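You operate a simulated robot arm through the tools that you are given. There is no shell and no other tool. Be economical: measure what you need, move in short steps, check, and stop when the job is done.

You run a simulated robot arm. Do the job below in one go: nothing can be reset, and whatever is moved stays where it is left.

TASK
Set grind and feed by the purple card, then start mill and feed.
Fine: blue lever for grind, orange slide for feed.

The check looks at the end state, three seconds after you hand in, the way a careful person would. Anything else that was tipped, shoved, dropped, spilled or broken makes it a failure.

THE ROBOT
A 6-joint arm with a two-finger parallel gripper on a trunk, on a base that drives. Base frame: it is fixed to the floor where the robot stands at the start and does not move with it; the origin is under the middle of the robot, x ahead of it, y to its left, z up. Readings come in mm, degrees, newtons and seconds.
With the tool pointing down near the work surface it reaches from about 100 to 580 mm from the robot's upright axis, wherever it stands. Its first joint turns from -166.0 to 166.0 degrees. Places, roughly: blue button [1000, -400, 1100]; blue lever [400, 0, 1300]; green button [900, -300, 1200]; green lever [1200, -400, 700]; green wheel [500, 700, 1000]; lower door wheel [600, 0, 800]; lower latch [600, 600, 700]; orange cap [1100, -300, 900]; orange slide [800, 0, 1300]; purple card [-250, 1250, 500]; teal cap [100, 900, 1100]; upper door wheel [600, 0, 1000]; upper latch [600, 600, 1100]; yellow cap [0, 800, 900]; yellow lever [1000, -200, 500]. Payload 4.1 kg.
The TCP is the grasp point between the finger pads, 23 mm short of the fingertips. In the tool frame z runs along the fingers and y along their closing line. The gripper opens to 94 mm. The fingers are 38 mm wide and 10 mm thick; the gripper's body (54 by 96 mm) begins 39 mm behind the TCP.
Orientation is that of the tool frame in the base frame, as a unit quaternion [x, y, z, w]. With the fingers straight down and closing along the base's y, the tool's x points along the base's -x, its y along +y and its z along -z.

THE INTERFACE
- The arm moves only by the tool move_arm. Its argument "series" is a list of rows, each an object of numbers (a shift or turn left out is 0, a gripper value left out holds the last): "gripper": the closure in counts, from 0 (fully open) to 255 (shut); "x", "y", "z": the shift along the tool's x, y, z in mm; "rx", "ry", "rz": the turn, a rotation vector about the tool's x, y, z in degrees. In form: [{"gripper": .., "x": .., "y": .., "z": .., "rx": .., "ry": .., "rz": ..}, ...]. A call has 1 to 10 rows; each row shifts and turns the commanded pose from where the row before left it, along the tool's axes as they then stand. Each row takes 0.2 s and may step no farther than 50 mm and 8.6 degrees from the row before; otherwise, or with a gripper value out of range, the whole call is refused. Where a pose cannot be reached the arm comes as near as it can. A force on the tool above 60 N (or 10 N above the force at the start of the call, whichever is more), or a blocked arm, ends the call early, and 0.2 s more pass. Each finger travels about 45 mm/s and halts on what it meets, pressing with about 31 N; the grip force reading is that of the motor and also rises with nothing between the fingers. The clock runs only during rows and for 0.2 s after the last one: add rows that do not move to give the fingers time. It gives the time, the measured TCP pose, the force on the tool (base axes), the opening and the grip force at its end, in the units of the frame above (readings bear some noise), with the torque about the TCP (base axes, N m) and any sound that the robot's microphone picked up.
- Cameras (640 x 400 px; columns grow to the right, rows downward): "scene" is now at [18.8, 115.2, 1563.2]; the picture's right is [-0.47, -0.88, 0.00], its down [-0.43, 0.23, -0.87] and it looks along [0.77, -0.41, -0.49] (base axes); focal length 256 px, centre (320, 200). "wrist" rides on the gripper at [86, 16, -74] in the tool frame; the picture's right is [-0.18, 0.98, 0.00], its down [-0.58, -0.11, -0.81] and it looks along [-0.79, -0.15, 0.59] (tool axes); focal length 243 px, centre (320, 200). There is no depth. A picture from a camera that has moved, and an enlarged one, comes with that camera's place and axes in the base frame and with its lens. The place of the scene camera against the robot may be out by one fixed shift of up to 12 mm in any direction.
- grab_frame(camera): a new picture of that camera. The clock stands still meanwhile.
- slide_trunk(by): slides the trunk up (or, below 0, down) by that many mm; the arm and the scene camera ride with it, the base frame stays. It gives what a move gives, with no picture.
- steer(legs): drives the robot by 1 to 6 legs, each [ahead, turn to the left] in mm and degrees, along the robot's own axes; the way and the turn of a leg run together, so that a leg with both is an arc; at most 1500 mm and 180 degrees a leg. The arm and the cameras ride along, it lands a little off, and it stops where it bumps. It gives what a move gives.
- head_to(pan, tilt): turns the head with the scene camera to pan (to the left, within 155 degrees either way) and tilt (down, from -29 to 69), counted from straight ahead of the robot. It gives what a move gives.
- zoom(camera, box): a new picture of the part [left, top, right, bottom] of that camera's present view, enlarged. The clock stands still meanwhile.
- close_job(): hands the job in; it is judged then, once.

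Go step by step. Nothing tells you exact positions but the pictures and the camera data: compare them with the known pose of the tool, close in by small moves and look again before you grip or let go. The budget is 120 turns and 78 pictures, counting those below and the enlarged ones. Unless the task says otherwise, let go and move clear before handing in, and close with one line.

The tools are called after "Emit:" as name(argument=value, ...) on one line, values as JSON. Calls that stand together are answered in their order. move_arm: Moves the arm, as the interface text tells. Its arguments: {"type":"object","properties":{"series":{"type":"array","items":{"type":"object","properties":{"gripper":{"type":"number"},"x":{"type":"number"},"y":{"type":"number"},"z":{"type":"number"},"rx":{"type":"number"},"ry":{"type":"number"},"rz":{"type":"number"}}}}},"required":["series"]} The other tools are called the same way: slide_trunk (by) slides the trunk up or down; steer (legs) drives the base; head_to (pan, tilt) turns the head that bears the scene camera; grab_frame (camera) takes a picture; zoom (camera, box) takes an enlarged picture of a part of a camera's view; close_job () hands the job in.

At the start:

```text
clock: 0.0
position: [331.9, -51.4, 1384.2]
orientation: [0.0, 1.0, 0.0, 0.002]
contact_force: [-0.2, 0.0, 0.1]
wrist_torque: [0.0, -0.01, 0.0]
gripper_width: 94.1
grasp_force: 0.1
trunk travel left (down, up): [-500.0, 90.0]
robot x, y, heading: [1.0, -3.3, -0.0]
head pan, tilt: [-28.3, 29.2]
```

scene: 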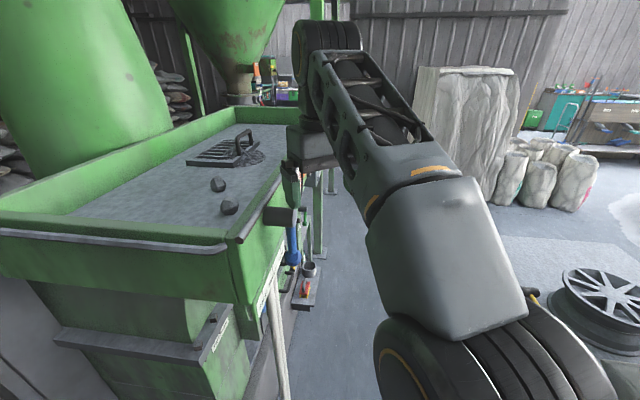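
wrist: 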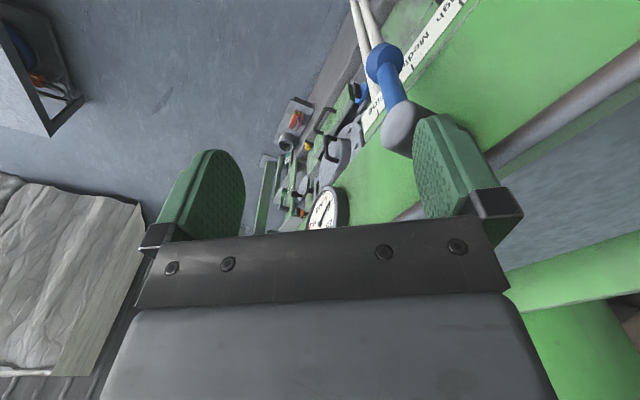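

The gripper hovers beside a green mill hopper; a blue lever hangs on its side with a scale. First I look around for the purple card and the controls.

Emit:
head_to(pan=100, tilt=40)

Emit:
grab_frame(camera="scene")

```text
clock: 2.1
position: [332.4, -51.7, 1385.0]
orientation: [0.0, 1.0, 0.0, 0.002]
contact_force: [0.4, 0.3, -0.6]
wrist_torque: [0.02, 0.03, -0.03]
gripper_width: 93.8
grasp_force: 0.2
trunk travel left (down, up): [-500.0, 90.0]
robot x, y, heading: [3.8, -0.0, -0.0]
head pan, tilt: [100.0, 40.0]
```

```text
75 pictures are left
camera scene: at [-75.8, 242.0, 1546.6], right [0.98, 0.17, 0.0], down [0.11, -0.63, -0.77], along [-0.13, 0.75, -0.64], focal length 256 px, centre (320, 200)
```

scene: 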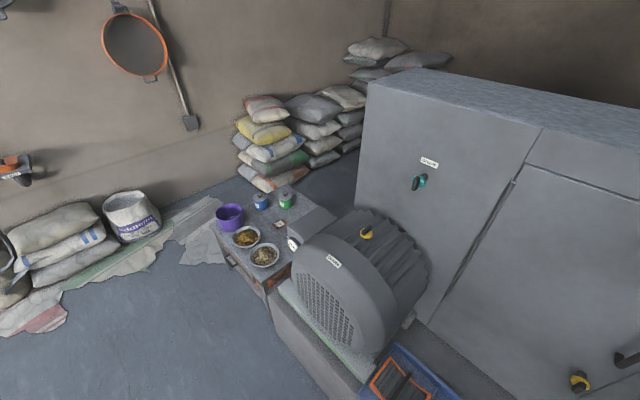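

I see a grinder motor with tags, a small table and a cabinet with a teal knob. I zoom for the card.

Emit:
zoom(camera="scene", box=[200, 180, 360, 280])

Emit:
zoom(camera="scene", box=[320, 140, 480, 280])

```text
4.00 times, centred on (280, 230) of scene
camera zoom: at [-75.8, 242.0, 1546.6], right [0.98, 0.17, 0.0], down [0.11, -0.63, -0.77], along [-0.13, 0.75, -0.64], focal length 1024 px, centre (480, 80)
```

zoom: 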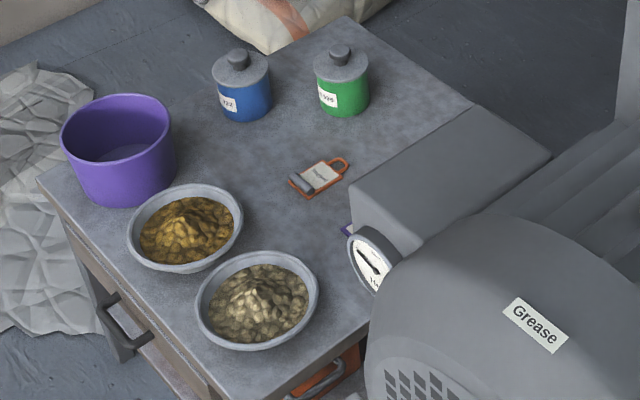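

```text
2.86 times, centred on (400, 210) of scene
camera zoom: at [-75.8, 242.0, 1546.6], right [0.98, 0.17, 0.0], down [0.11, -0.63, -0.77], along [-0.13, 0.75, -0.64], focal length 732 px, centre (91, 171)
```

zoom: 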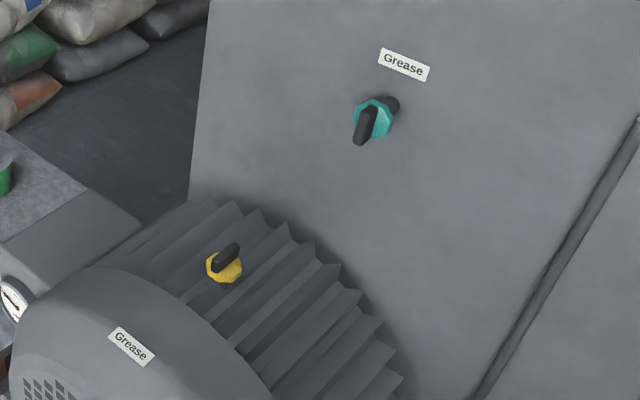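

A purple sliver shows behind the motor's terminal box: the card is hidden there. I check what's behind the robot before backing up for a better view, and also look at the other side.

Emit:
head_to(pan=155, tilt=40)

Emit:
grab_frame(camera="scene")

Emit:
head_to(pan=-150, tilt=40)

Emit:
grab_frame(camera="scene")

```text
clock: 3.3
position: [330.5, -50.8, 1383.6]
orientation: [0.0, 1.0, 0.0, 0.002]
contact_force: [-0.6, 0.8, -0.3]
wrist_torque: [0.01, 0.02, -0.02]
gripper_width: 93.9
grasp_force: 0.1
trunk travel left (down, up): [-500.0, 90.0]
robot x, y, heading: [1.7, 1.9, -0.0]
head pan, tilt: [154.7, 40.0]
```

```text
72 pictures are left
camera scene: at [-137.9, 194.7, 1546.6], right [0.43, 0.9, 0.0], down [0.58, -0.28, -0.77], along [-0.69, 0.33, -0.64], focal length 256 px, centre (320, 200)
```

scene: 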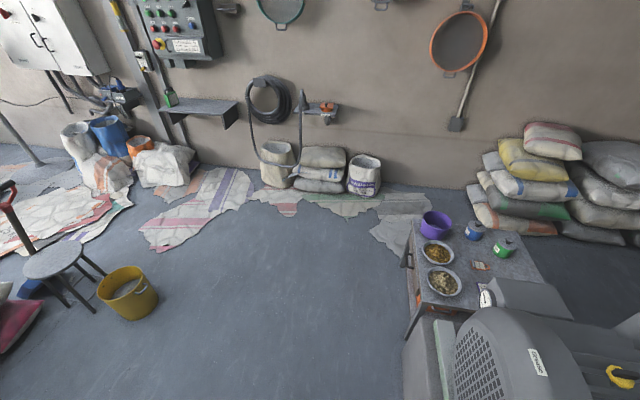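

```text
clock: 7.5
position: [330.7, -52.0, 1384.5]
orientation: [0.0, 1.0, 0.0, 0.002]
contact_force: [-0.2, -0.1, -0.2]
wrist_torque: [0.0, -0.02, 0.02]
gripper_width: 93.8
grasp_force: 0.1
trunk travel left (down, up): [-500.0, 90.0]
robot x, y, heading: [1.7, 0.6, 0.0]
head pan, tilt: [-150.0, 40.0]
```

```text
71 pictures are left
camera scene: at [-134.7, 115.7, 1546.6], right [-0.5, 0.87, 0.0], down [0.56, 0.32, -0.77], along [-0.66, -0.38, -0.64], focal length 256 px, centre (320, 200)
```

scene: 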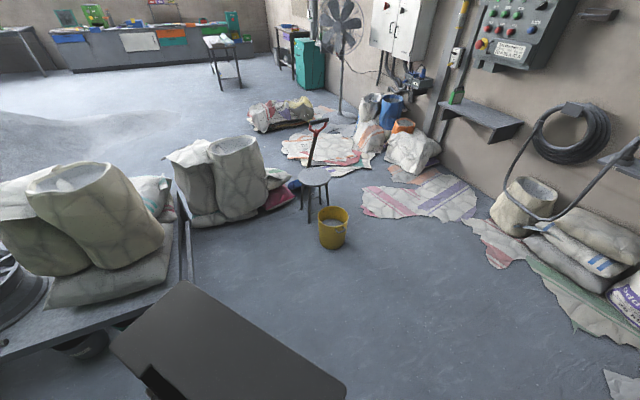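

The floor behind is clear for ~600 mm. I back up 600 mm and look at the table.

Emit:
steer(legs=[[-600, 0]])

Emit:
head_to(pan=70, tilt=42)

Emit:
grab_frame(camera="scene")

```text
clock: 10.8
position: [-264.5, -50.7, 1383.7]
orientation: [0.0, 1.0, 0.0, 0.002]
contact_force: [-0.3, -0.5, 0.5]
wrist_torque: [0.02, -0.02, -0.01]
gripper_width: 93.8
grasp_force: 0.1
trunk travel left (down, up): [-500.0, 90.0]
robot x, y, heading: [-592.9, 2.6, -0.1]
head pan, tilt: [-150.0, 40.0]
```

```text
clock: 14.0
position: [-264.6, -51.8, 1383.5]
orientation: [0.0, 1.0, 0.0, 0.001]
contact_force: [0.4, -0.2, 0.4]
wrist_torque: [-0.03, -0.01, 0.02]
gripper_width: 93.9
grasp_force: 0.1
trunk travel left (down, up): [-500.0, 90.0]
robot x, y, heading: [-598.4, 0.1, 0.2]
head pan, tilt: [70.0, 42.0]
```

```text
70 pictures are left
camera scene: at [-627.8, 236.9, 1543.7], right [0.94, -0.34, 0.0], down [-0.23, -0.63, -0.74], along [0.25, 0.7, -0.67], focal length 256 px, centre (320, 200)
```

scene: 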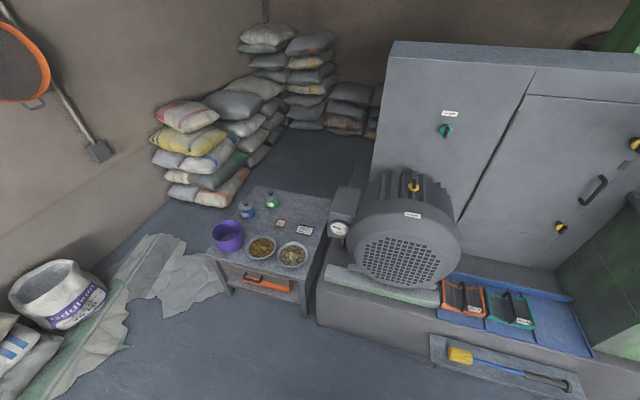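

Emit:
zoom(camera="scene", box=[265, 210, 329, 250])

Emit:
zoom(camera="scene", box=[380, 100, 640, 340])

Emit:
head_to(pan=0, tilt=30)

Emit:
grab_frame(camera="scene")

```text
10.00 times, centred on (297, 230) of scene
camera zoom: at [-627.8, 236.9, 1543.7], right [0.94, -0.34, 0.0], down [-0.23, -0.63, -0.74], along [0.25, 0.7, -0.67], focal length 2561 px, centre (550, -100)
```

zoom: 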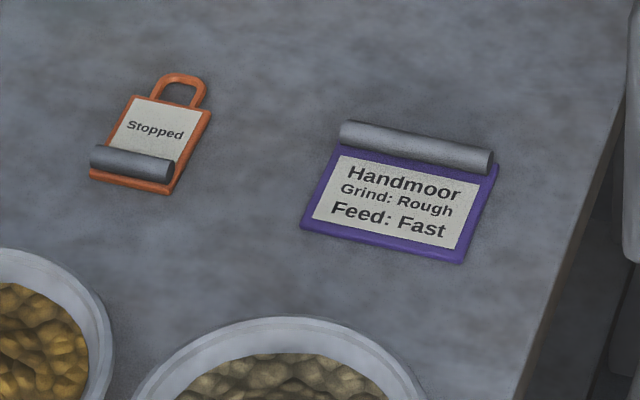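

```text
1.67 times, centred on (510, 220) of scene
camera zoom: at [-627.8, 236.9, 1543.7], right [0.94, -0.34, 0.0], down [-0.23, -0.63, -0.74], along [0.25, 0.7, -0.67], focal length 427 px, centre (3, 167)
```

zoom: 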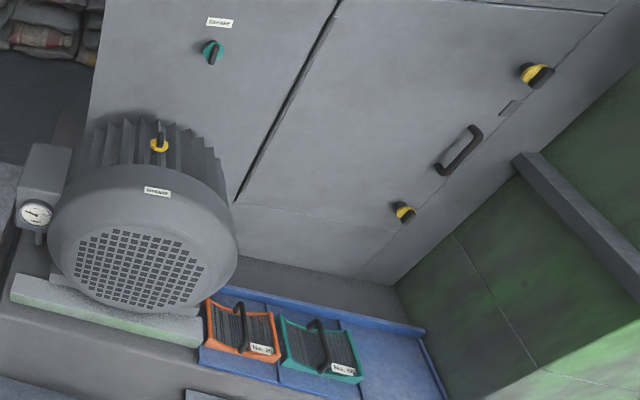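

```text
clock: 15.4
position: [-263.5, -52.4, 1383.2]
orientation: [0.0, 1.0, 0.0, 0.002]
contact_force: [0.2, -0.6, 0.4]
wrist_torque: [0.02, -0.03, 0.03]
gripper_width: 93.8
grasp_force: 0.1
trunk travel left (down, up): [-500.0, 90.0]
robot x, y, heading: [-596.2, 5.2, -0.1]
head pan, tilt: [0.0, 30.0]
```

```text
67 pictures are left
camera scene: at [-566.1, 158.4, 1562.0], right [0.0, -1.0, 0.0], down [-0.5, 0.0, -0.87], along [0.87, 0.0, -0.5], focal length 256 px, centre (320, 200)
```

scene: 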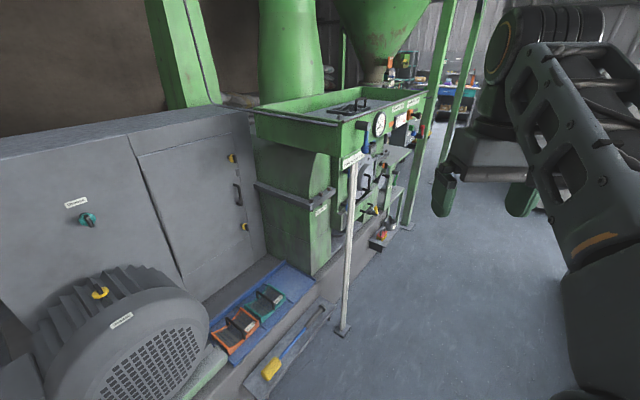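

Card: Grind Rough, Feed Fast. Now I zoom in on the mill's control side.

Emit:
zoom(camera="scene", box=[330, 80, 450, 155])

Emit:
zoom(camera="scene", box=[330, 150, 450, 260])

Emit:
head_to(pan=-60, tilt=40)

Emit:
grab_frame(camera="scene")

```text
5.33 times, centred on (390, 118) of scene
camera zoom: at [-566.1, 158.4, 1562.0], right [0.0, -1.0, 0.0], down [-0.5, 0.0, -0.87], along [0.87, 0.0, -0.5], focal length 1366 px, centre (-53, 640)
```

zoom: 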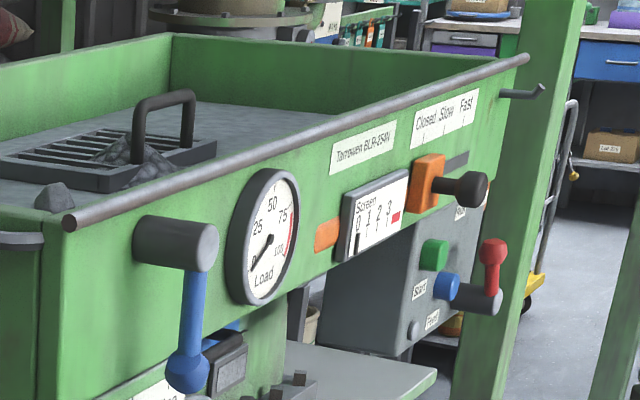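

```text
3.64 times, centred on (390, 205) of scene
camera zoom: at [-566.1, 158.4, 1562.0], right [0.0, -1.0, 0.0], down [-0.5, 0.0, -0.87], along [0.87, 0.0, -0.5], focal length 931 px, centre (66, 182)
```

zoom: 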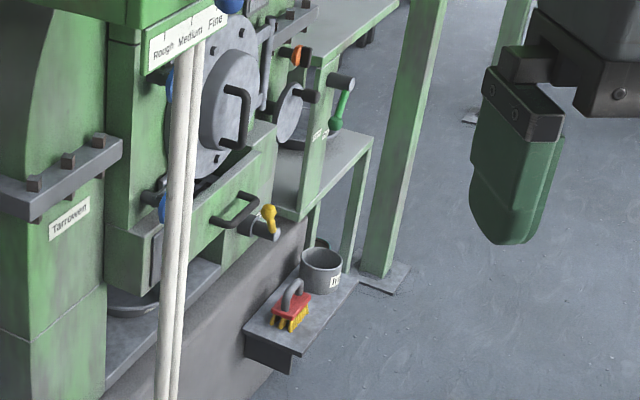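

```text
clock: 16.7
position: [-263.8, -51.6, 1384.5]
orientation: [0.0, 1.0, 0.0, 0.001]
contact_force: [-0.2, 0.1, 0.2]
wrist_torque: [-0.02, 0.02, -0.01]
gripper_width: 94.1
grasp_force: 0.0
trunk travel left (down, up): [-500.0, 90.0]
robot x, y, heading: [-597.6, 0.3, 0.0]
head pan, tilt: [-60.0, 40.0]
```

```text
64 pictures are left
camera scene: at [-614.0, 84.8, 1546.7], right [-0.87, -0.5, 0.0], down [-0.32, 0.56, -0.77], along [0.38, -0.66, -0.64], focal length 256 px, centre (320, 200)
```

scene: 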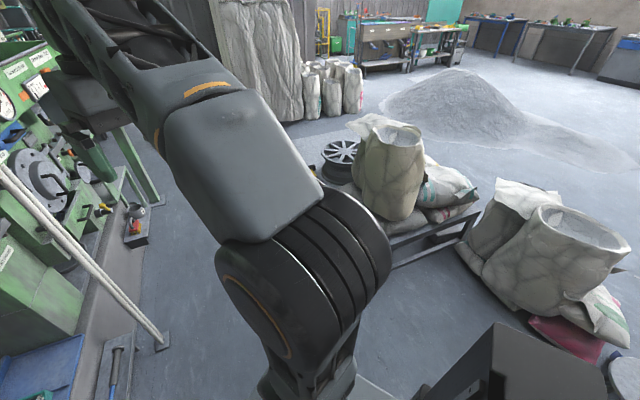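

Aisle in front of the mill is free. I drive to about (450, −600), facing the mill.

Emit:
steer(legs=[[0, -30], [1200, 0], [0, 120]])

Emit:
head_to(pan=-10, tilt=25)

Emit:
grab_frame(camera="scene")

```text
clock: 29.3
position: [487.0, -268.1, 1383.3]
orientation: [0.708, -0.706, -0.001, -0.001]
contact_force: [0.0, 0.2, 0.1]
wrist_torque: [0.0, -0.02, -0.01]
gripper_width: 93.8
grasp_force: 0.0
trunk travel left (down, up): [-500.0, 90.0]
robot x, y, heading: [440.3, -602.4, 90.3]
head pan, tilt: [-60.0, 40.0]
```

```text
clock: 30.5
position: [488.1, -267.7, 1384.3]
orientation: [0.709, -0.705, -0.002, -0.001]
contact_force: [-0.2, -0.3, 0.1]
wrist_torque: [0.0, -0.01, 0.01]
gripper_width: 93.9
grasp_force: 0.0
trunk travel left (down, up): [-500.0, 90.0]
robot x, y, heading: [439.2, -602.0, 90.2]
head pan, tilt: [-10.0, 25.0]
```

```text
63 pictures are left
camera scene: at [286.7, -578.6, 1569.9], right [0.99, -0.17, 0.0], down [-0.07, -0.42, -0.91], along [0.15, 0.89, -0.42], focal length 256 px, centre (320, 200)
```

scene: 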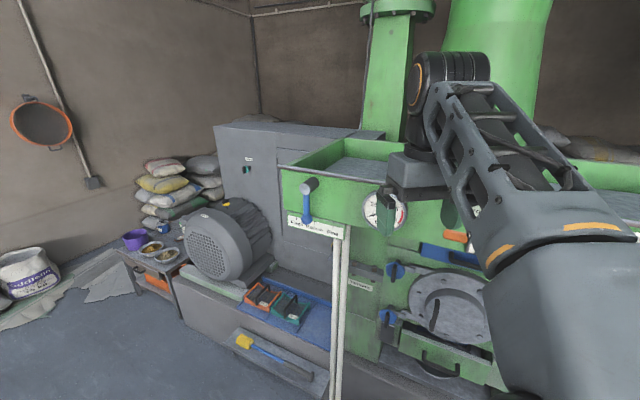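

Emit:
zoom(camera="scene", box=[270, 160, 410, 250])

Emit:
head_to(pan=-75, tilt=35)

Emit:
grab_frame(camera="scene")

```text
4.44 times, centred on (340, 205) of scene
camera zoom: at [286.7, -578.6, 1569.9], right [0.99, -0.17, 0.0], down [-0.07, -0.42, -0.91], along [0.15, 0.89, -0.42], focal length 1138 px, centre (231, 178)
```

zoom: 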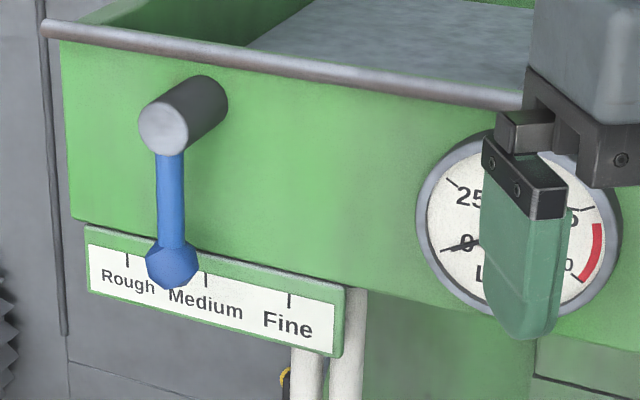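

```text
clock: 31.8
position: [488.2, -268.4, 1384.8]
orientation: [0.709, -0.705, -0.002, -0.001]
contact_force: [0.0, 0.1, 0.1]
wrist_torque: [-0.02, -0.03, 0.03]
gripper_width: 94.1
grasp_force: 0.0
trunk travel left (down, up): [-500.0, 90.0]
robot x, y, heading: [439.1, -606.5, 90.3]
head pan, tilt: [-75.0, 35.0]
```

```text
61 pictures are left
camera scene: at [356.0, -646.2, 1554.2], right [0.26, -0.96, 0.0], down [-0.55, -0.15, -0.82], along [0.79, 0.22, -0.57], focal length 256 px, centre (320, 200)
```

scene: 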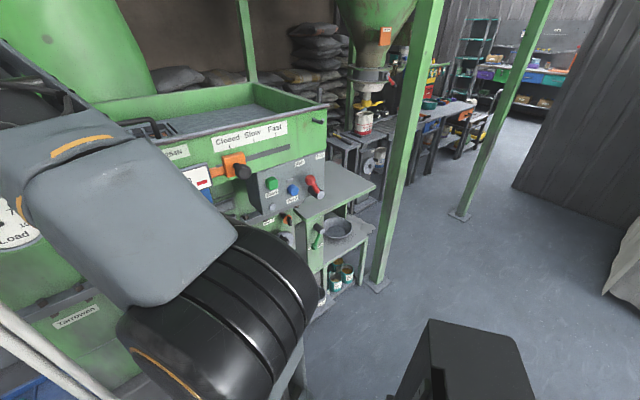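

Emit:
zoom(camera="scene", box=[190, 110, 350, 210])

Emit:
zoom(camera="scene", box=[250, 170, 390, 310])

```text
4.00 times, centred on (270, 160) of scene
camera zoom: at [356.0, -646.2, 1554.2], right [0.26, -0.96, 0.0], down [-0.55, -0.15, -0.82], along [0.79, 0.22, -0.57], focal length 1024 px, centre (520, 360)
```

zoom: 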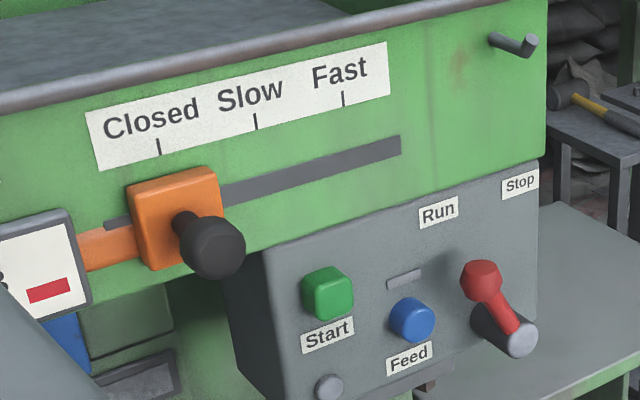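

```text
2.86 times, centred on (320, 240) of scene
camera zoom: at [356.0, -646.2, 1554.2], right [0.26, -0.96, 0.0], down [-0.55, -0.15, -0.82], along [0.79, 0.22, -0.57], focal length 732 px, centre (320, 86)
```

zoom: 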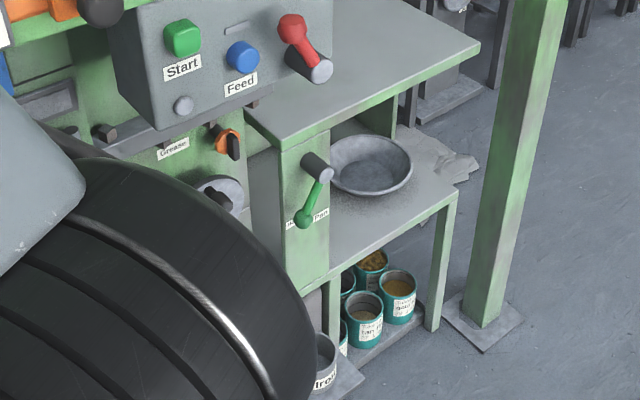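

The card says Rough and Fast. The mill's face runs obliquely (its inward normal heads ~57°): lever knob ≈ (349, −8, 1250) hanging at Medium, slide ≈ (822, −313, 1283) at Closed, Start (green) and Feed (blue) on the box to the right, red lever at Run. I move to stand square before the lever.

Emit:
steer(legs=[[0, 60], [400, 0], [0, -93.5]])

Emit:
move_arm(series=[{"x": 30, "ry": -8}, {"x": 30, "ry": -8}, {"ry": -8}, {"ry": -8}, {"ry": -8}, {"ry": -8}, {"ry": -8}, {"ry": -8}, {"ry": -8}, {"ry": -8}])

```text
clock: 40.9
position: [309.1, -146.2, 1384.2]
orientation: [-0.487, 0.874, 0.001, 0.002]
contact_force: [-0.5, 0.4, -0.6]
wrist_torque: [0.0, 0.0, -0.02]
gripper_width: 93.9
grasp_force: 0.1
trunk travel left (down, up): [-500.0, 90.0]
robot x, y, heading: [89.0, -400.8, 58.3]
head pan, tilt: [-75.0, 35.0]
```

```text
clock: 42.7
position: [286.8, -151.6, 1348.8]
orientation: [-0.471, 0.73, 0.319, 0.379]
contact_force: [0.2, -0.4, 0.4]
wrist_torque: [0.01, 0.0, -0.03]
gripper_width: 93.7
grasp_force: 0.1
trunk travel left (down, up): [-500.0, 90.0]
robot x, y, heading: [89.9, -400.3, 58.2]
head pan, tilt: [-75.0, 35.0]
stopped in row 9: the arm was blocked; the commanded pose is now the measured one
```

The arm got blocked partway through tilting; I look at it.

Emit:
head_to(pan=-25, tilt=25)

Emit:
grab_frame(camera="scene")

Emit:
grab_frame(camera="wrist")

```text
clock: 43.9
position: [287.7, -152.1, 1348.5]
orientation: [-0.471, 0.729, 0.32, 0.379]
contact_force: [-0.3, 0.4, -0.2]
wrist_torque: [0.05, 0.01, -0.01]
gripper_width: 94.3
grasp_force: 0.0
trunk travel left (down, up): [-500.0, 90.0]
robot x, y, heading: [90.5, -405.2, 58.4]
head pan, tilt: [-25.0, 25.0]
```

```text
58 pictures are left
camera scene: at [-6.7, -323.8, 1569.8], right [0.55, -0.84, 0.0], down [-0.35, -0.23, -0.91], along [0.76, 0.5, -0.42], focal length 256 px, centre (320, 200)
```

scene: 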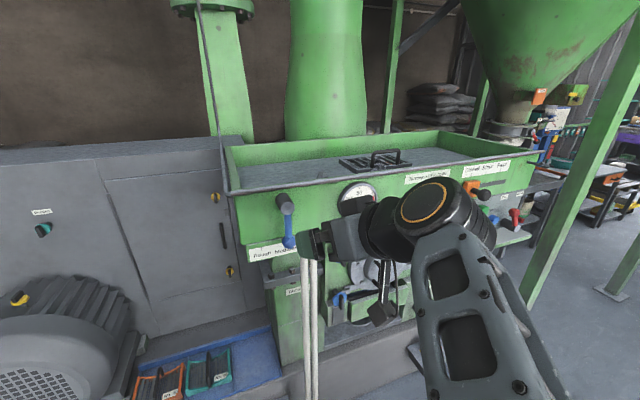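

```text
57 pictures are left
camera wrist: at [228.7, -244.7, 1314.3], right [-0.86, 0.43, 0.26], down [0.05, -0.44, 0.89], along [0.5, 0.79, 0.36], focal length 243 px, centre (320, 200)
```

wrist: 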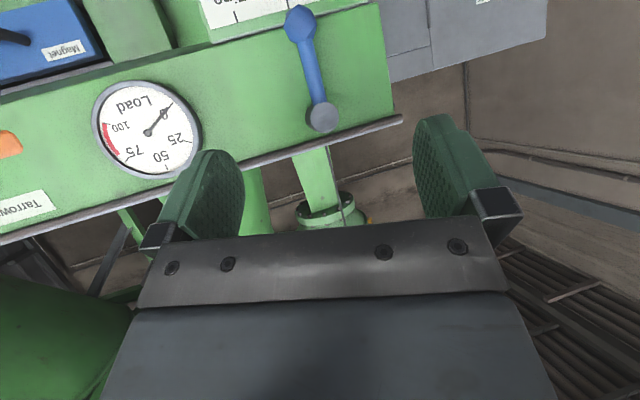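

The gripper was too close to the body for this tilt. I back off 120 mm, extend the arm forward, then finish the tilt.

Emit:
steer(legs=[[-120, 0]])

Emit:
move_arm(series=[{"x": -20, "y": -8, "z": 33}, {"x": -20, "y": -8, "z": 33}, {"x": -20, "y": -8, "z": 33}, {"rx": 2.7, "ry": -6.24, "rz": -0.57}, {"rx": 2.7, "ry": -6.24, "rz": -0.57}, {"rx": 2.7, "ry": -6.24, "rz": -0.57}, {"rx": 2.7, "ry": -6.24, "rz": -0.57}, {"rx": 2.7, "ry": -6.24, "rz": -0.57}])

```text
clock: 45.2
position: [223.8, -254.1, 1349.8]
orientation: [-0.472, 0.729, 0.32, 0.38]
contact_force: [0.4, 0.4, -0.4]
wrist_torque: [0.02, 0.0, -0.01]
gripper_width: 94.0
grasp_force: 0.1
trunk travel left (down, up): [-500.0, 90.0]
robot x, y, heading: [27.7, -506.7, 58.1]
head pan, tilt: [-25.0, 25.0]
```

```text
clock: 47.0
position: [286.8, -152.4, 1348.3]
orientation: [-0.347, 0.626, 0.34, 0.61]
contact_force: [-0.8, 0.0, 1.0]
wrist_torque: [0.0, -0.04, -0.04]
gripper_width: 93.8
grasp_force: 0.1
trunk travel left (down, up): [-500.0, 90.0]
robot x, y, heading: [28.1, -506.1, 58.3]
head pan, tilt: [-25.0, 25.0]
```

Tool is now level and square to the face. I shift down/left to line up with the knob, still 150 mm away, and look.

Emit:
move_arm(series=[{"x": 33, "y": 9}, {"x": 33, "y": 9}, {"x": 33, "y": 8, "ry": -1.3}])

Emit:
grab_frame(camera="wrist")

Emit:
grab_frame(camera="scene")

```text
clock: 47.8
position: [282.0, -153.9, 1245.5]
orientation: [-0.336, 0.614, 0.342, 0.627]
contact_force: [-0.1, 0.6, 0.7]
wrist_torque: [-0.01, 0.02, 0.03]
gripper_width: 94.0
grasp_force: 0.1
out of reach, approached as far as the arm can: row 2, 3
trunk travel left (down, up): [-500.0, 90.0]
robot x, y, heading: [25.8, -506.1, 58.2]
head pan, tilt: [-25.0, 25.0]
```

```text
56 pictures are left
camera wrist: at [228.5, -204.8, 1157.8], right [-0.83, 0.53, 0.18], down [-0.35, -0.75, 0.56], along [0.43, 0.41, 0.81], focal length 243 px, centre (320, 200)
```

wrist: 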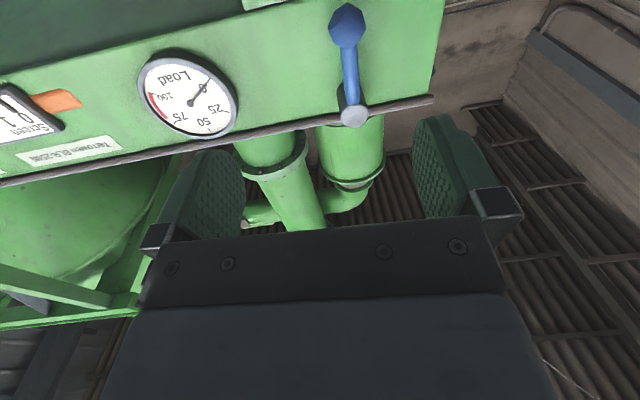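

```text
55 pictures are left
camera scene: at [-69.3, -425.2, 1570.0], right [0.55, -0.84, 0.0], down [-0.35, -0.23, -0.91], along [0.76, 0.5, -0.42], focal length 256 px, centre (320, 200)
```

scene: 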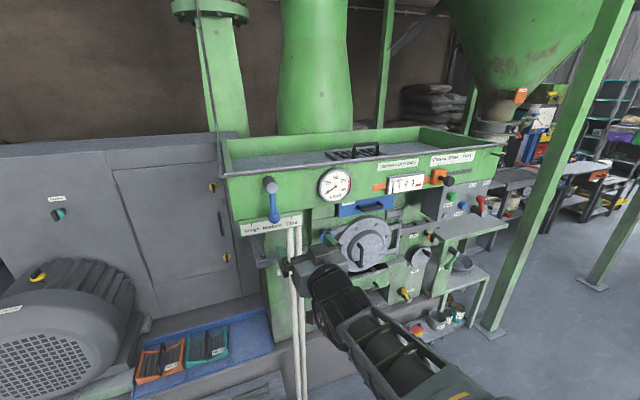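

Predicted knob pixel matches. I move left 23 and forward 70, leaving the tips ~60 mm short.

Emit:
move_arm(series=[{"z": 35}, {"z": 35, "y": 12}, {"y": 12}])

Emit:
grab_frame(camera="wrist")

```text
clock: 48.6
position: [327.3, -105.1, 1251.3]
orientation: [-0.336, 0.613, 0.343, 0.628]
contact_force: [-0.6, -0.1, 0.6]
wrist_torque: [0.0, 0.01, -0.02]
gripper_width: 93.8
grasp_force: 0.2
out of reach, approached as far as the arm can: row 1, 2, 3
trunk travel left (down, up): [-500.0, 90.0]
robot x, y, heading: [25.8, -502.2, 58.1]
head pan, tilt: [-25.0, 25.0]
```

```text
54 pictures are left
camera wrist: at [273.6, -156.0, 1163.4], right [-0.83, 0.53, 0.18], down [-0.35, -0.75, 0.56], along [0.43, 0.4, 0.81], focal length 243 px, centre (320, 200)
```

wrist: 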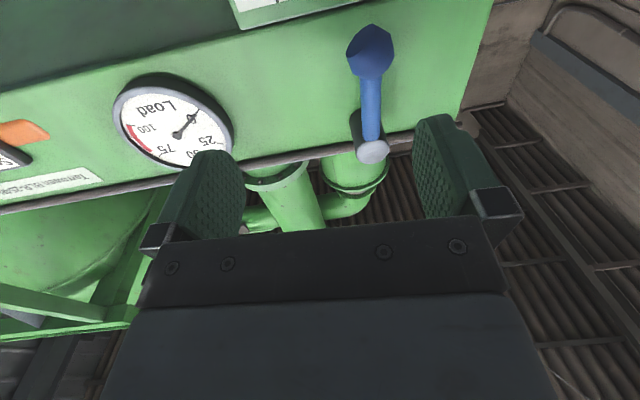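

The arm runs out of range when low relative to the shoulder, so I raise the arm 100 and lower the trunk 100 instead.

Emit:
move_arm(series=[{"x": -40, "y": -12}, {"x": -40, "y": -12}, {"x": -40}])

Emit:
slide_trunk(by=-110)

Emit:
grab_frame(camera="wrist")

```text
clock: 49.4
position: [347.5, -120.6, 1372.9]
orientation: [-0.335, 0.614, 0.341, 0.628]
contact_force: [0.4, 0.1, 0.8]
wrist_torque: [0.01, 0.02, -0.03]
gripper_width: 94.1
grasp_force: 0.2
trunk travel left (down, up): [-500.0, 90.0]
robot x, y, heading: [26.1, -508.5, 58.4]
head pan, tilt: [-25.0, 25.0]
```

```text
clock: 50.8
position: [346.7, -118.5, 1261.1]
orientation: [-0.335, 0.613, 0.342, 0.628]
contact_force: [-0.1, 0.4, -1.1]
wrist_torque: [0.04, 0.01, 0.0]
gripper_width: 94.2
grasp_force: 0.1
trunk travel left (down, up): [-390.0, 200.0]
robot x, y, heading: [29.3, -505.7, 58.3]
head pan, tilt: [-25.0, 25.0]
```

```text
53 pictures are left
camera wrist: at [292.9, -170.6, 1172.5], right [-0.83, 0.53, 0.18], down [-0.35, -0.75, 0.56], along [0.43, 0.4, 0.81], focal length 243 px, centre (320, 200)
```

wrist: 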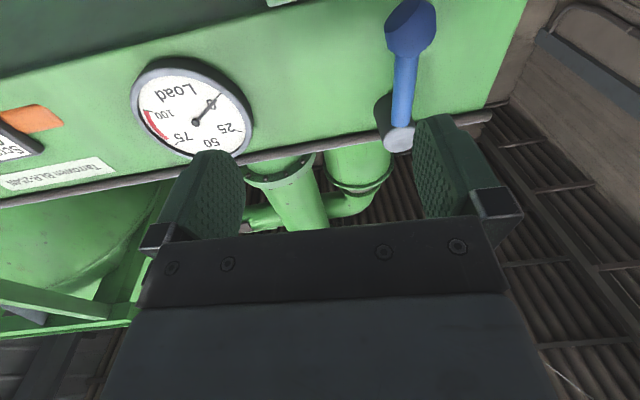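

Emit:
move_arm(series=[{"y": 30, "x": 5}, {"y": 29, "x": 6}, {"z": 25}])

Emit:
grab_frame(camera="wrist")

Emit:
zoom(camera="scene", box=[210, 130, 370, 250])

```text
clock: 51.6
position: [320.6, -72.7, 1249.3]
orientation: [-0.338, 0.613, 0.343, 0.626]
contact_force: [0.0, 0.5, 0.1]
wrist_torque: [0.0, -0.02, 0.01]
gripper_width: 93.9
grasp_force: 0.0
out of reach, approached as far as the arm can: row 2, 3
trunk travel left (down, up): [-390.0, 200.0]
robot x, y, heading: [29.3, -506.7, 58.3]
head pan, tilt: [-25.0, 25.0]
```

```text
52 pictures are left
camera wrist: at [267.1, -123.9, 1161.0], right [-0.83, 0.52, 0.18], down [-0.35, -0.75, 0.57], along [0.43, 0.41, 0.8], focal length 243 px, centre (320, 200)
```

wrist: 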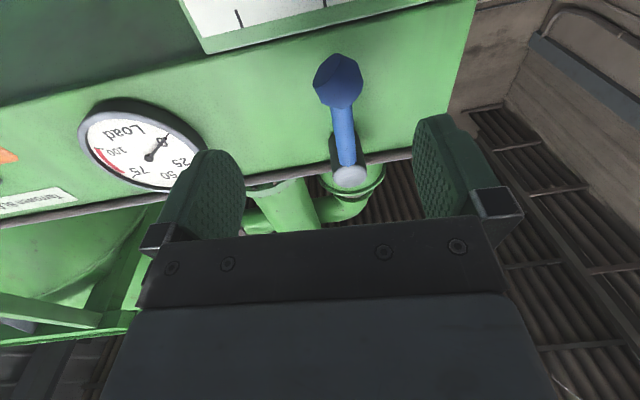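

```text
3.33 times, centred on (290, 190) of scene
camera zoom: at [-69.9, -425.7, 1459.9], right [0.55, -0.84, 0.0], down [-0.35, -0.23, -0.91], along [0.76, 0.5, -0.42], focal length 854 px, centre (420, 233)
```

zoom: 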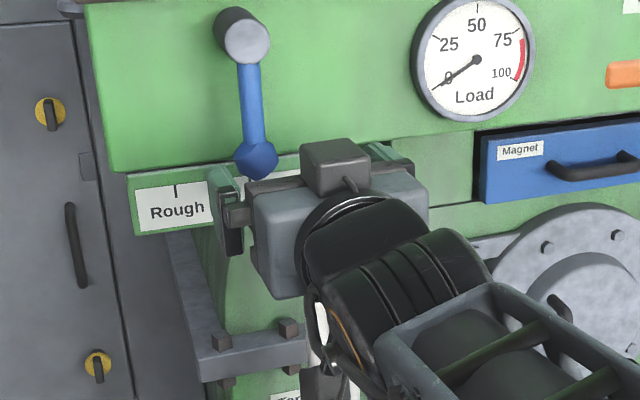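

The arm hits a left-side limit, so I shift the base ~95 mm left (and slightly closer) with the arm retracted.

Emit:
move_arm(series=[{"z": -45}, {"z": -45, "y": -30}, {"y": -30}])

Emit:
steer(legs=[[-100, 0], [0, -22], [-250, 0], [0, 21.5], [370, 0]])

```text
refused: row 2 steps farther than a row can; nothing moved
```

```text
clock: 55.1
position: [284.5, -372.3, 1247.4]
orientation: [-0.22, 0.666, 0.224, 0.676]
contact_force: [0.4, -0.6, -0.2]
wrist_torque: [0.02, -0.01, -0.03]
gripper_width: 94.1
grasp_force: 0.0
trunk travel left (down, up): [-390.0, 200.0]
robot x, y, heading: [-148.2, -668.6, 38.0]
head pan, tilt: [-25.0, 25.0]
stopped in leg 3: the robot was blocked; the commanded pose is now the measured one
```

The base bumped something behind after ~130 mm of leg 3. I look to see what.

Emit:
head_to(pan=-150, tilt=50)

Emit:
grab_frame(camera="scene")

```text
clock: 57.1
position: [282.9, -371.8, 1247.7]
orientation: [-0.22, 0.667, 0.223, 0.676]
contact_force: [0.5, -1.4, 0.8]
wrist_torque: [0.0, 0.01, 0.04]
gripper_width: 94.3
grasp_force: 0.1
trunk travel left (down, up): [-390.0, 200.0]
robot x, y, heading: [-150.4, -668.7, 38.0]
head pan, tilt: [-150.0, 50.0]
```

```text
50 pictures are left
camera scene: at [-328.0, -653.1, 1422.5], right [-0.93, 0.37, 0.0], down [0.29, 0.71, -0.64], along [-0.24, -0.6, -0.77], focal length 256 px, centre (320, 200)
```

scene: 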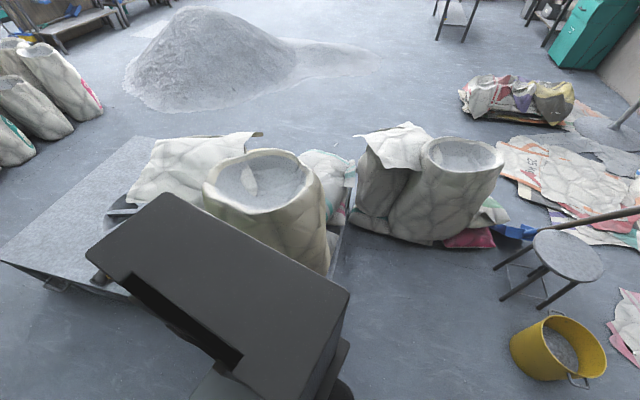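

The rear only touched the sack rack; nothing moved. I retract the arm, then go forward to about (−18, −410), heading 58°.

Emit:
move_arm(series=[{"z": -45}, {"z": -45}, {}])

Emit:
steer(legs=[[50, 0], [0, 30], [230, 0], [0, -10.5]])

Emit:
grab_frame(camera="scene")

```text
clock: 58.0
position: [215.6, -423.3, 1239.5]
orientation: [-0.222, 0.674, 0.222, 0.669]
contact_force: [-0.5, 0.8, -0.3]
wrist_torque: [0.0, 0.02, 0.02]
gripper_width: 93.9
grasp_force: 0.0
trunk travel left (down, up): [-390.0, 200.0]
robot x, y, heading: [-151.9, -669.5, 38.3]
head pan, tilt: [-150.0, 50.0]
```

```text
clock: 62.4
position: [240.9, -72.4, 1236.1]
orientation: [-0.332, 0.628, 0.33, 0.621]
contact_force: [-0.2, 0.1, -0.4]
wrist_torque: [-0.02, 0.02, 0.07]
gripper_width: 94.3
grasp_force: 0.0
trunk travel left (down, up): [-390.0, 200.0]
robot x, y, heading: [-21.2, -421.5, 57.7]
head pan, tilt: [-150.0, 50.0]
```

```text
49 pictures are left
camera scene: at [-200.3, -470.0, 1422.9], right [-1.0, 0.04, 0.0], down [0.03, 0.77, -0.64], along [-0.03, -0.64, -0.77], focal length 256 px, centre (320, 200)
```

scene: 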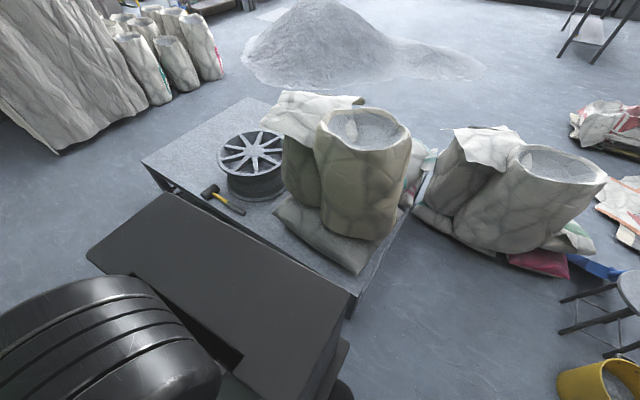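

No displacement behind. Now line up: right 54, up 14, and forward 60, then check.

Emit:
move_arm(series=[{"y": -27, "x": -7}, {"y": -26.5, "x": -7}, {"z": 30}, {"z": 30}])

Emit:
head_to(pan=-15, tilt=25)

Emit:
grab_frame(camera="wrist")

Emit:
grab_frame(camera="scene")

```text
clock: 63.4
position: [320.1, -52.1, 1248.8]
orientation: [-0.331, 0.628, 0.33, 0.622]
contact_force: [-0.3, -0.2, 0.2]
wrist_torque: [-0.02, -0.02, 0.03]
gripper_width: 94.1
grasp_force: 0.0
trunk travel left (down, up): [-390.0, 200.0]
robot x, y, heading: [-21.1, -422.7, 57.5]
head pan, tilt: [-150.0, 50.0]
```

```text
clock: 65.6
position: [318.0, -51.9, 1249.7]
orientation: [-0.332, 0.629, 0.33, 0.621]
contact_force: [0.1, 0.6, -0.2]
wrist_torque: [-0.03, -0.01, 0.02]
gripper_width: 93.9
grasp_force: 0.0
trunk travel left (down, up): [-390.0, 200.0]
robot x, y, heading: [-24.2, -427.1, 57.4]
head pan, tilt: [-15.0, 25.0]
```

```text
48 pictures are left
camera wrist: at [262.1, -105.3, 1163.2], right [-0.81, 0.55, 0.19], down [-0.36, -0.72, 0.59], along [0.46, 0.41, 0.79], focal length 243 px, centre (320, 200)
```

wrist: 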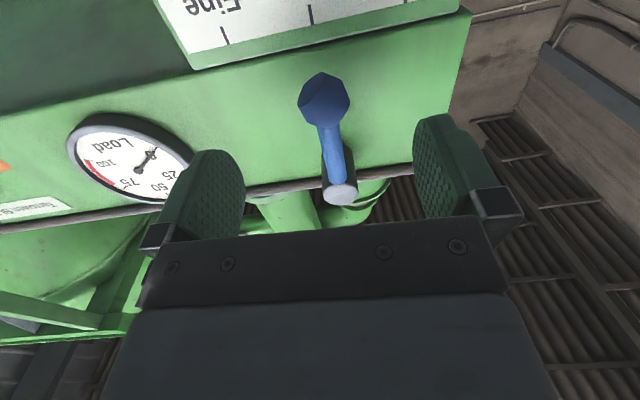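

```text
47 pictures are left
camera scene: at [-128.9, -330.9, 1460.0], right [0.67, -0.74, 0.0], down [-0.31, -0.29, -0.91], along [0.67, 0.61, -0.42], focal length 256 px, centre (320, 200)
```

scene: 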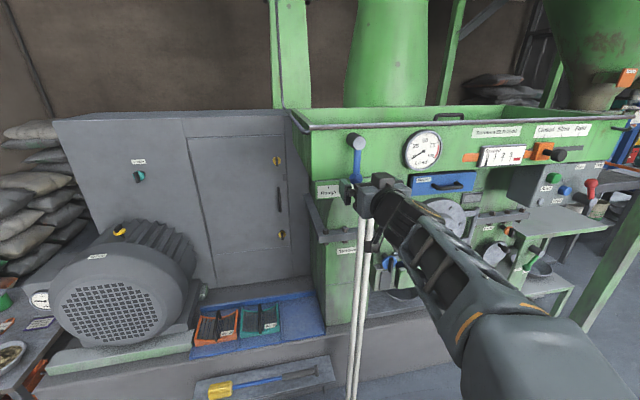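

Knob sits centred between the fingers and 52 mm ahead. I advance and close.

Emit:
move_arm(series=[{"z": 25}, {"z": 25}, {"gripper": 130}, {"gripper": 160}, {"gripper": 200}, {"gripper": 200}, {"gripper": 200}])

Emit:
grab_frame(camera="wrist")

Emit:
zoom(camera="scene", box=[290, 110, 430, 210])

```text
clock: 67.2
position: [347.5, -11.1, 1248.0]
orientation: [-0.332, 0.628, 0.33, 0.621]
contact_force: [-1.7, 1.6, -0.7]
wrist_torque: [-0.08, -0.08, 0.06]
gripper_width: 31.5
grasp_force: 45.0
trunk travel left (down, up): [-390.0, 200.0]
robot x, y, heading: [-18.3, -426.9, 57.6]
head pan, tilt: [-15.0, 25.0]
```

```text
46 pictures are left
camera wrist: at [289.6, -62.7, 1163.1], right [-0.81, 0.55, 0.19], down [-0.36, -0.72, 0.59], along [0.46, 0.41, 0.79], focal length 243 px, centre (320, 200)
```

wrist: 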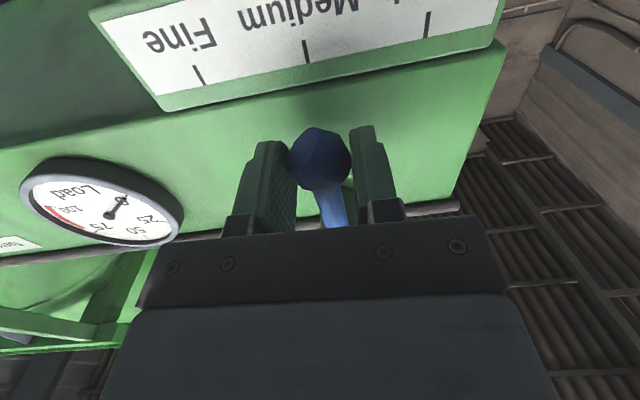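

```text
4.00 times, centred on (360, 160) of scene
camera zoom: at [-129.2, -330.6, 1459.9], right [0.68, -0.74, 0.0], down [-0.31, -0.29, -0.91], along [0.67, 0.61, -0.42], focal length 1024 px, centre (160, 360)
```

zoom: 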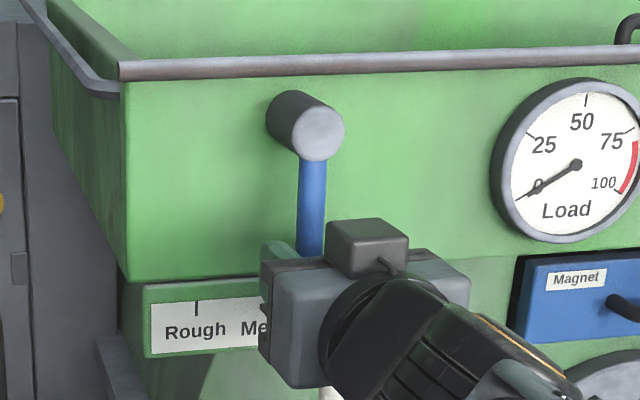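

Knob is held. I swing it 24° clockwise (to the left, toward Rough) along its arc.

Emit:
move_arm(series=[{"y": 7.3, "x": -0.3, "rz": 4.8}, {"y": 7.3, "x": -0.3, "rz": 4.8}, {"y": 7.3, "x": -0.3, "rz": 4.8}, {"y": 7.3, "x": -0.3, "rz": 4.8}, {"y": 7.3, "x": -0.3, "rz": 4.8}, {}])

Emit:
zoom(camera="scene", box=[290, 110, 430, 210])

Emit:
grab_frame(camera="wrist")

```text
clock: 68.6
position: [320.4, 9.0, 1255.8]
orientation: [-0.194, 0.684, 0.453, 0.538]
contact_force: [11.6, 4.2, -1.0]
wrist_torque: [0.48, 0.12, -0.29]
gripper_width: 31.4
grasp_force: 44.9
trunk travel left (down, up): [-390.0, 200.0]
robot x, y, heading: [-24.2, -423.4, 57.4]
head pan, tilt: [-15.0, 25.0]
```

```text
4.00 times, centred on (360, 160) of scene
camera zoom: at [-126.9, -330.0, 1460.1], right [0.67, -0.74, 0.0], down [-0.31, -0.29, -0.91], along [0.67, 0.61, -0.42], focal length 1024 px, centre (160, 360)
```

zoom: 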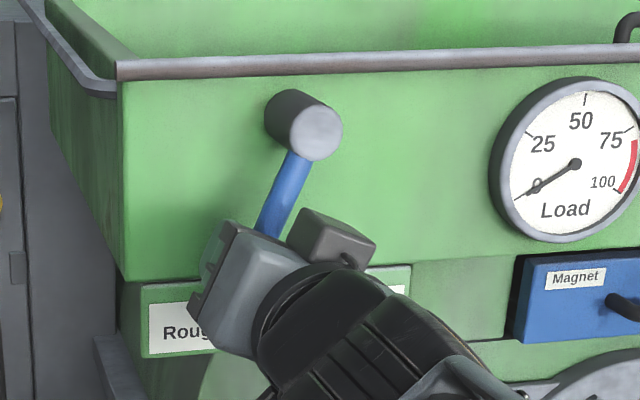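

```text
43 pictures are left
camera wrist: at [234.6, -24.1, 1183.9], right [-0.67, 0.47, 0.57], down [-0.17, -0.85, 0.49], along [0.72, 0.24, 0.65], focal length 243 px, centre (320, 200)
```

wrist: 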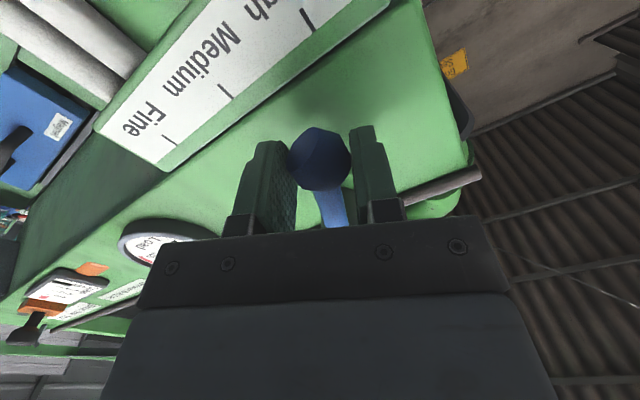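

Lever swung; I release, back off, and read its position.

Emit:
move_arm(series=[{"gripper": 120}, {"gripper": 60}, {"gripper": 0}, {"gripper": 0}, {"gripper": 0}, {"z": -40}, {"z": -40}, {"z": -20}])

Emit:
zoom(camera="scene", box=[290, 110, 430, 210])

Emit:
grab_frame(camera="wrist")

```text
clock: 70.4
position: [262.4, -73.9, 1256.5]
orientation: [-0.194, 0.684, 0.452, 0.539]
contact_force: [0.8, 0.3, 0.1]
wrist_torque: [0.02, 0.01, 0.02]
gripper_width: 94.1
grasp_force: 0.1
trunk travel left (down, up): [-390.0, 200.0]
robot x, y, heading: [-24.1, -426.2, 57.4]
head pan, tilt: [-15.0, 25.0]
```

```text
4.00 times, centred on (360, 160) of scene
camera zoom: at [-129.1, -331.0, 1460.0], right [0.68, -0.74, 0.0], down [-0.31, -0.29, -0.91], along [0.67, 0.61, -0.42], focal length 1024 px, centre (160, 360)
```

zoom: 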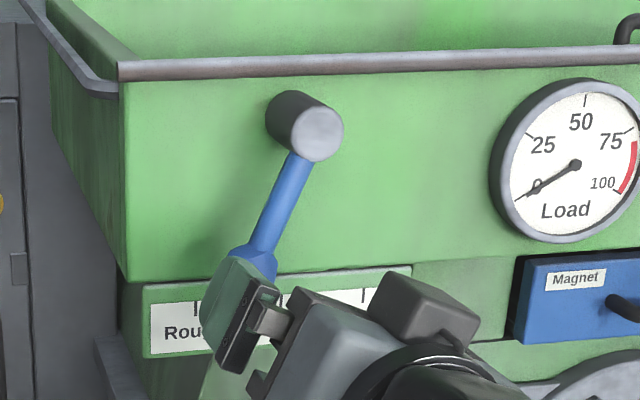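

```text
41 pictures are left
camera wrist: at [177.0, -108.3, 1185.7], right [-0.68, 0.47, 0.57], down [-0.17, -0.85, 0.49], along [0.72, 0.24, 0.66], focal length 243 px, centre (320, 200)
```

wrist: 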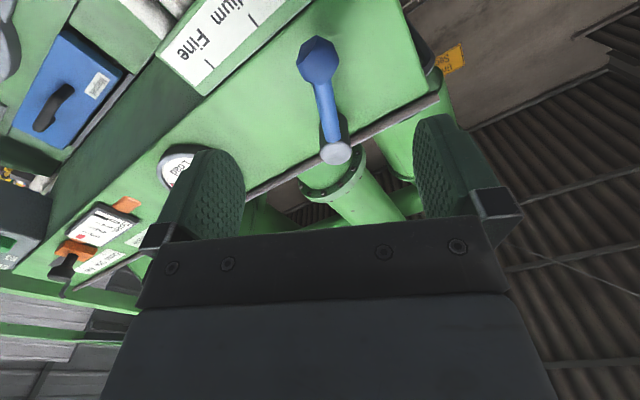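

Lever reads roughly 23–25° vs tick ~25–26°. I undo the tool roll, move the gripper aside and get a clear close view.

Emit:
move_arm(series=[{"rz": -8, "z": -20}, {"rz": -8}, {"rz": -8}, {"y": -40}, {"y": -40}, {"y": -40}])

Emit:
zoom(camera="scene", box=[310, 120, 406, 190])

Emit:
grab_frame(camera="wrist")

```text
clock: 71.8
position: [349.0, -158.3, 1256.5]
orientation: [-0.333, 0.627, 0.331, 0.622]
contact_force: [-0.5, 0.3, -1.3]
wrist_torque: [0.03, 0.02, -0.01]
gripper_width: 94.0
grasp_force: 0.0
trunk travel left (down, up): [-390.0, 200.0]
robot x, y, heading: [-23.0, -421.2, 57.6]
head pan, tilt: [-15.0, 25.0]
```

```text
5.71 times, centred on (358, 155) of scene
camera zoom: at [-128.7, -330.9, 1459.5], right [0.67, -0.74, 0.0], down [-0.31, -0.29, -0.91], along [0.67, 0.61, -0.42], focal length 1463 px, centre (103, 457)
```

zoom: 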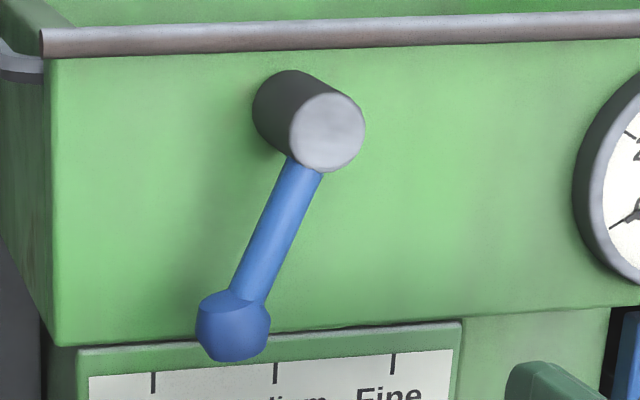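

```text
39 pictures are left
camera wrist: at [293.0, -210.9, 1171.2], right [-0.81, 0.55, 0.18], down [-0.36, -0.72, 0.59], along [0.46, 0.41, 0.79], focal length 243 px, centre (320, 200)
```

wrist: 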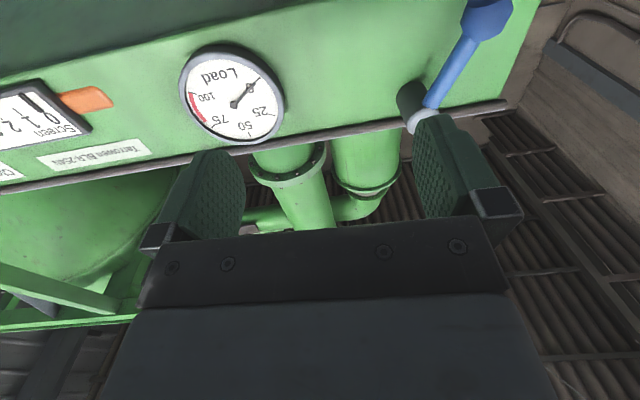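

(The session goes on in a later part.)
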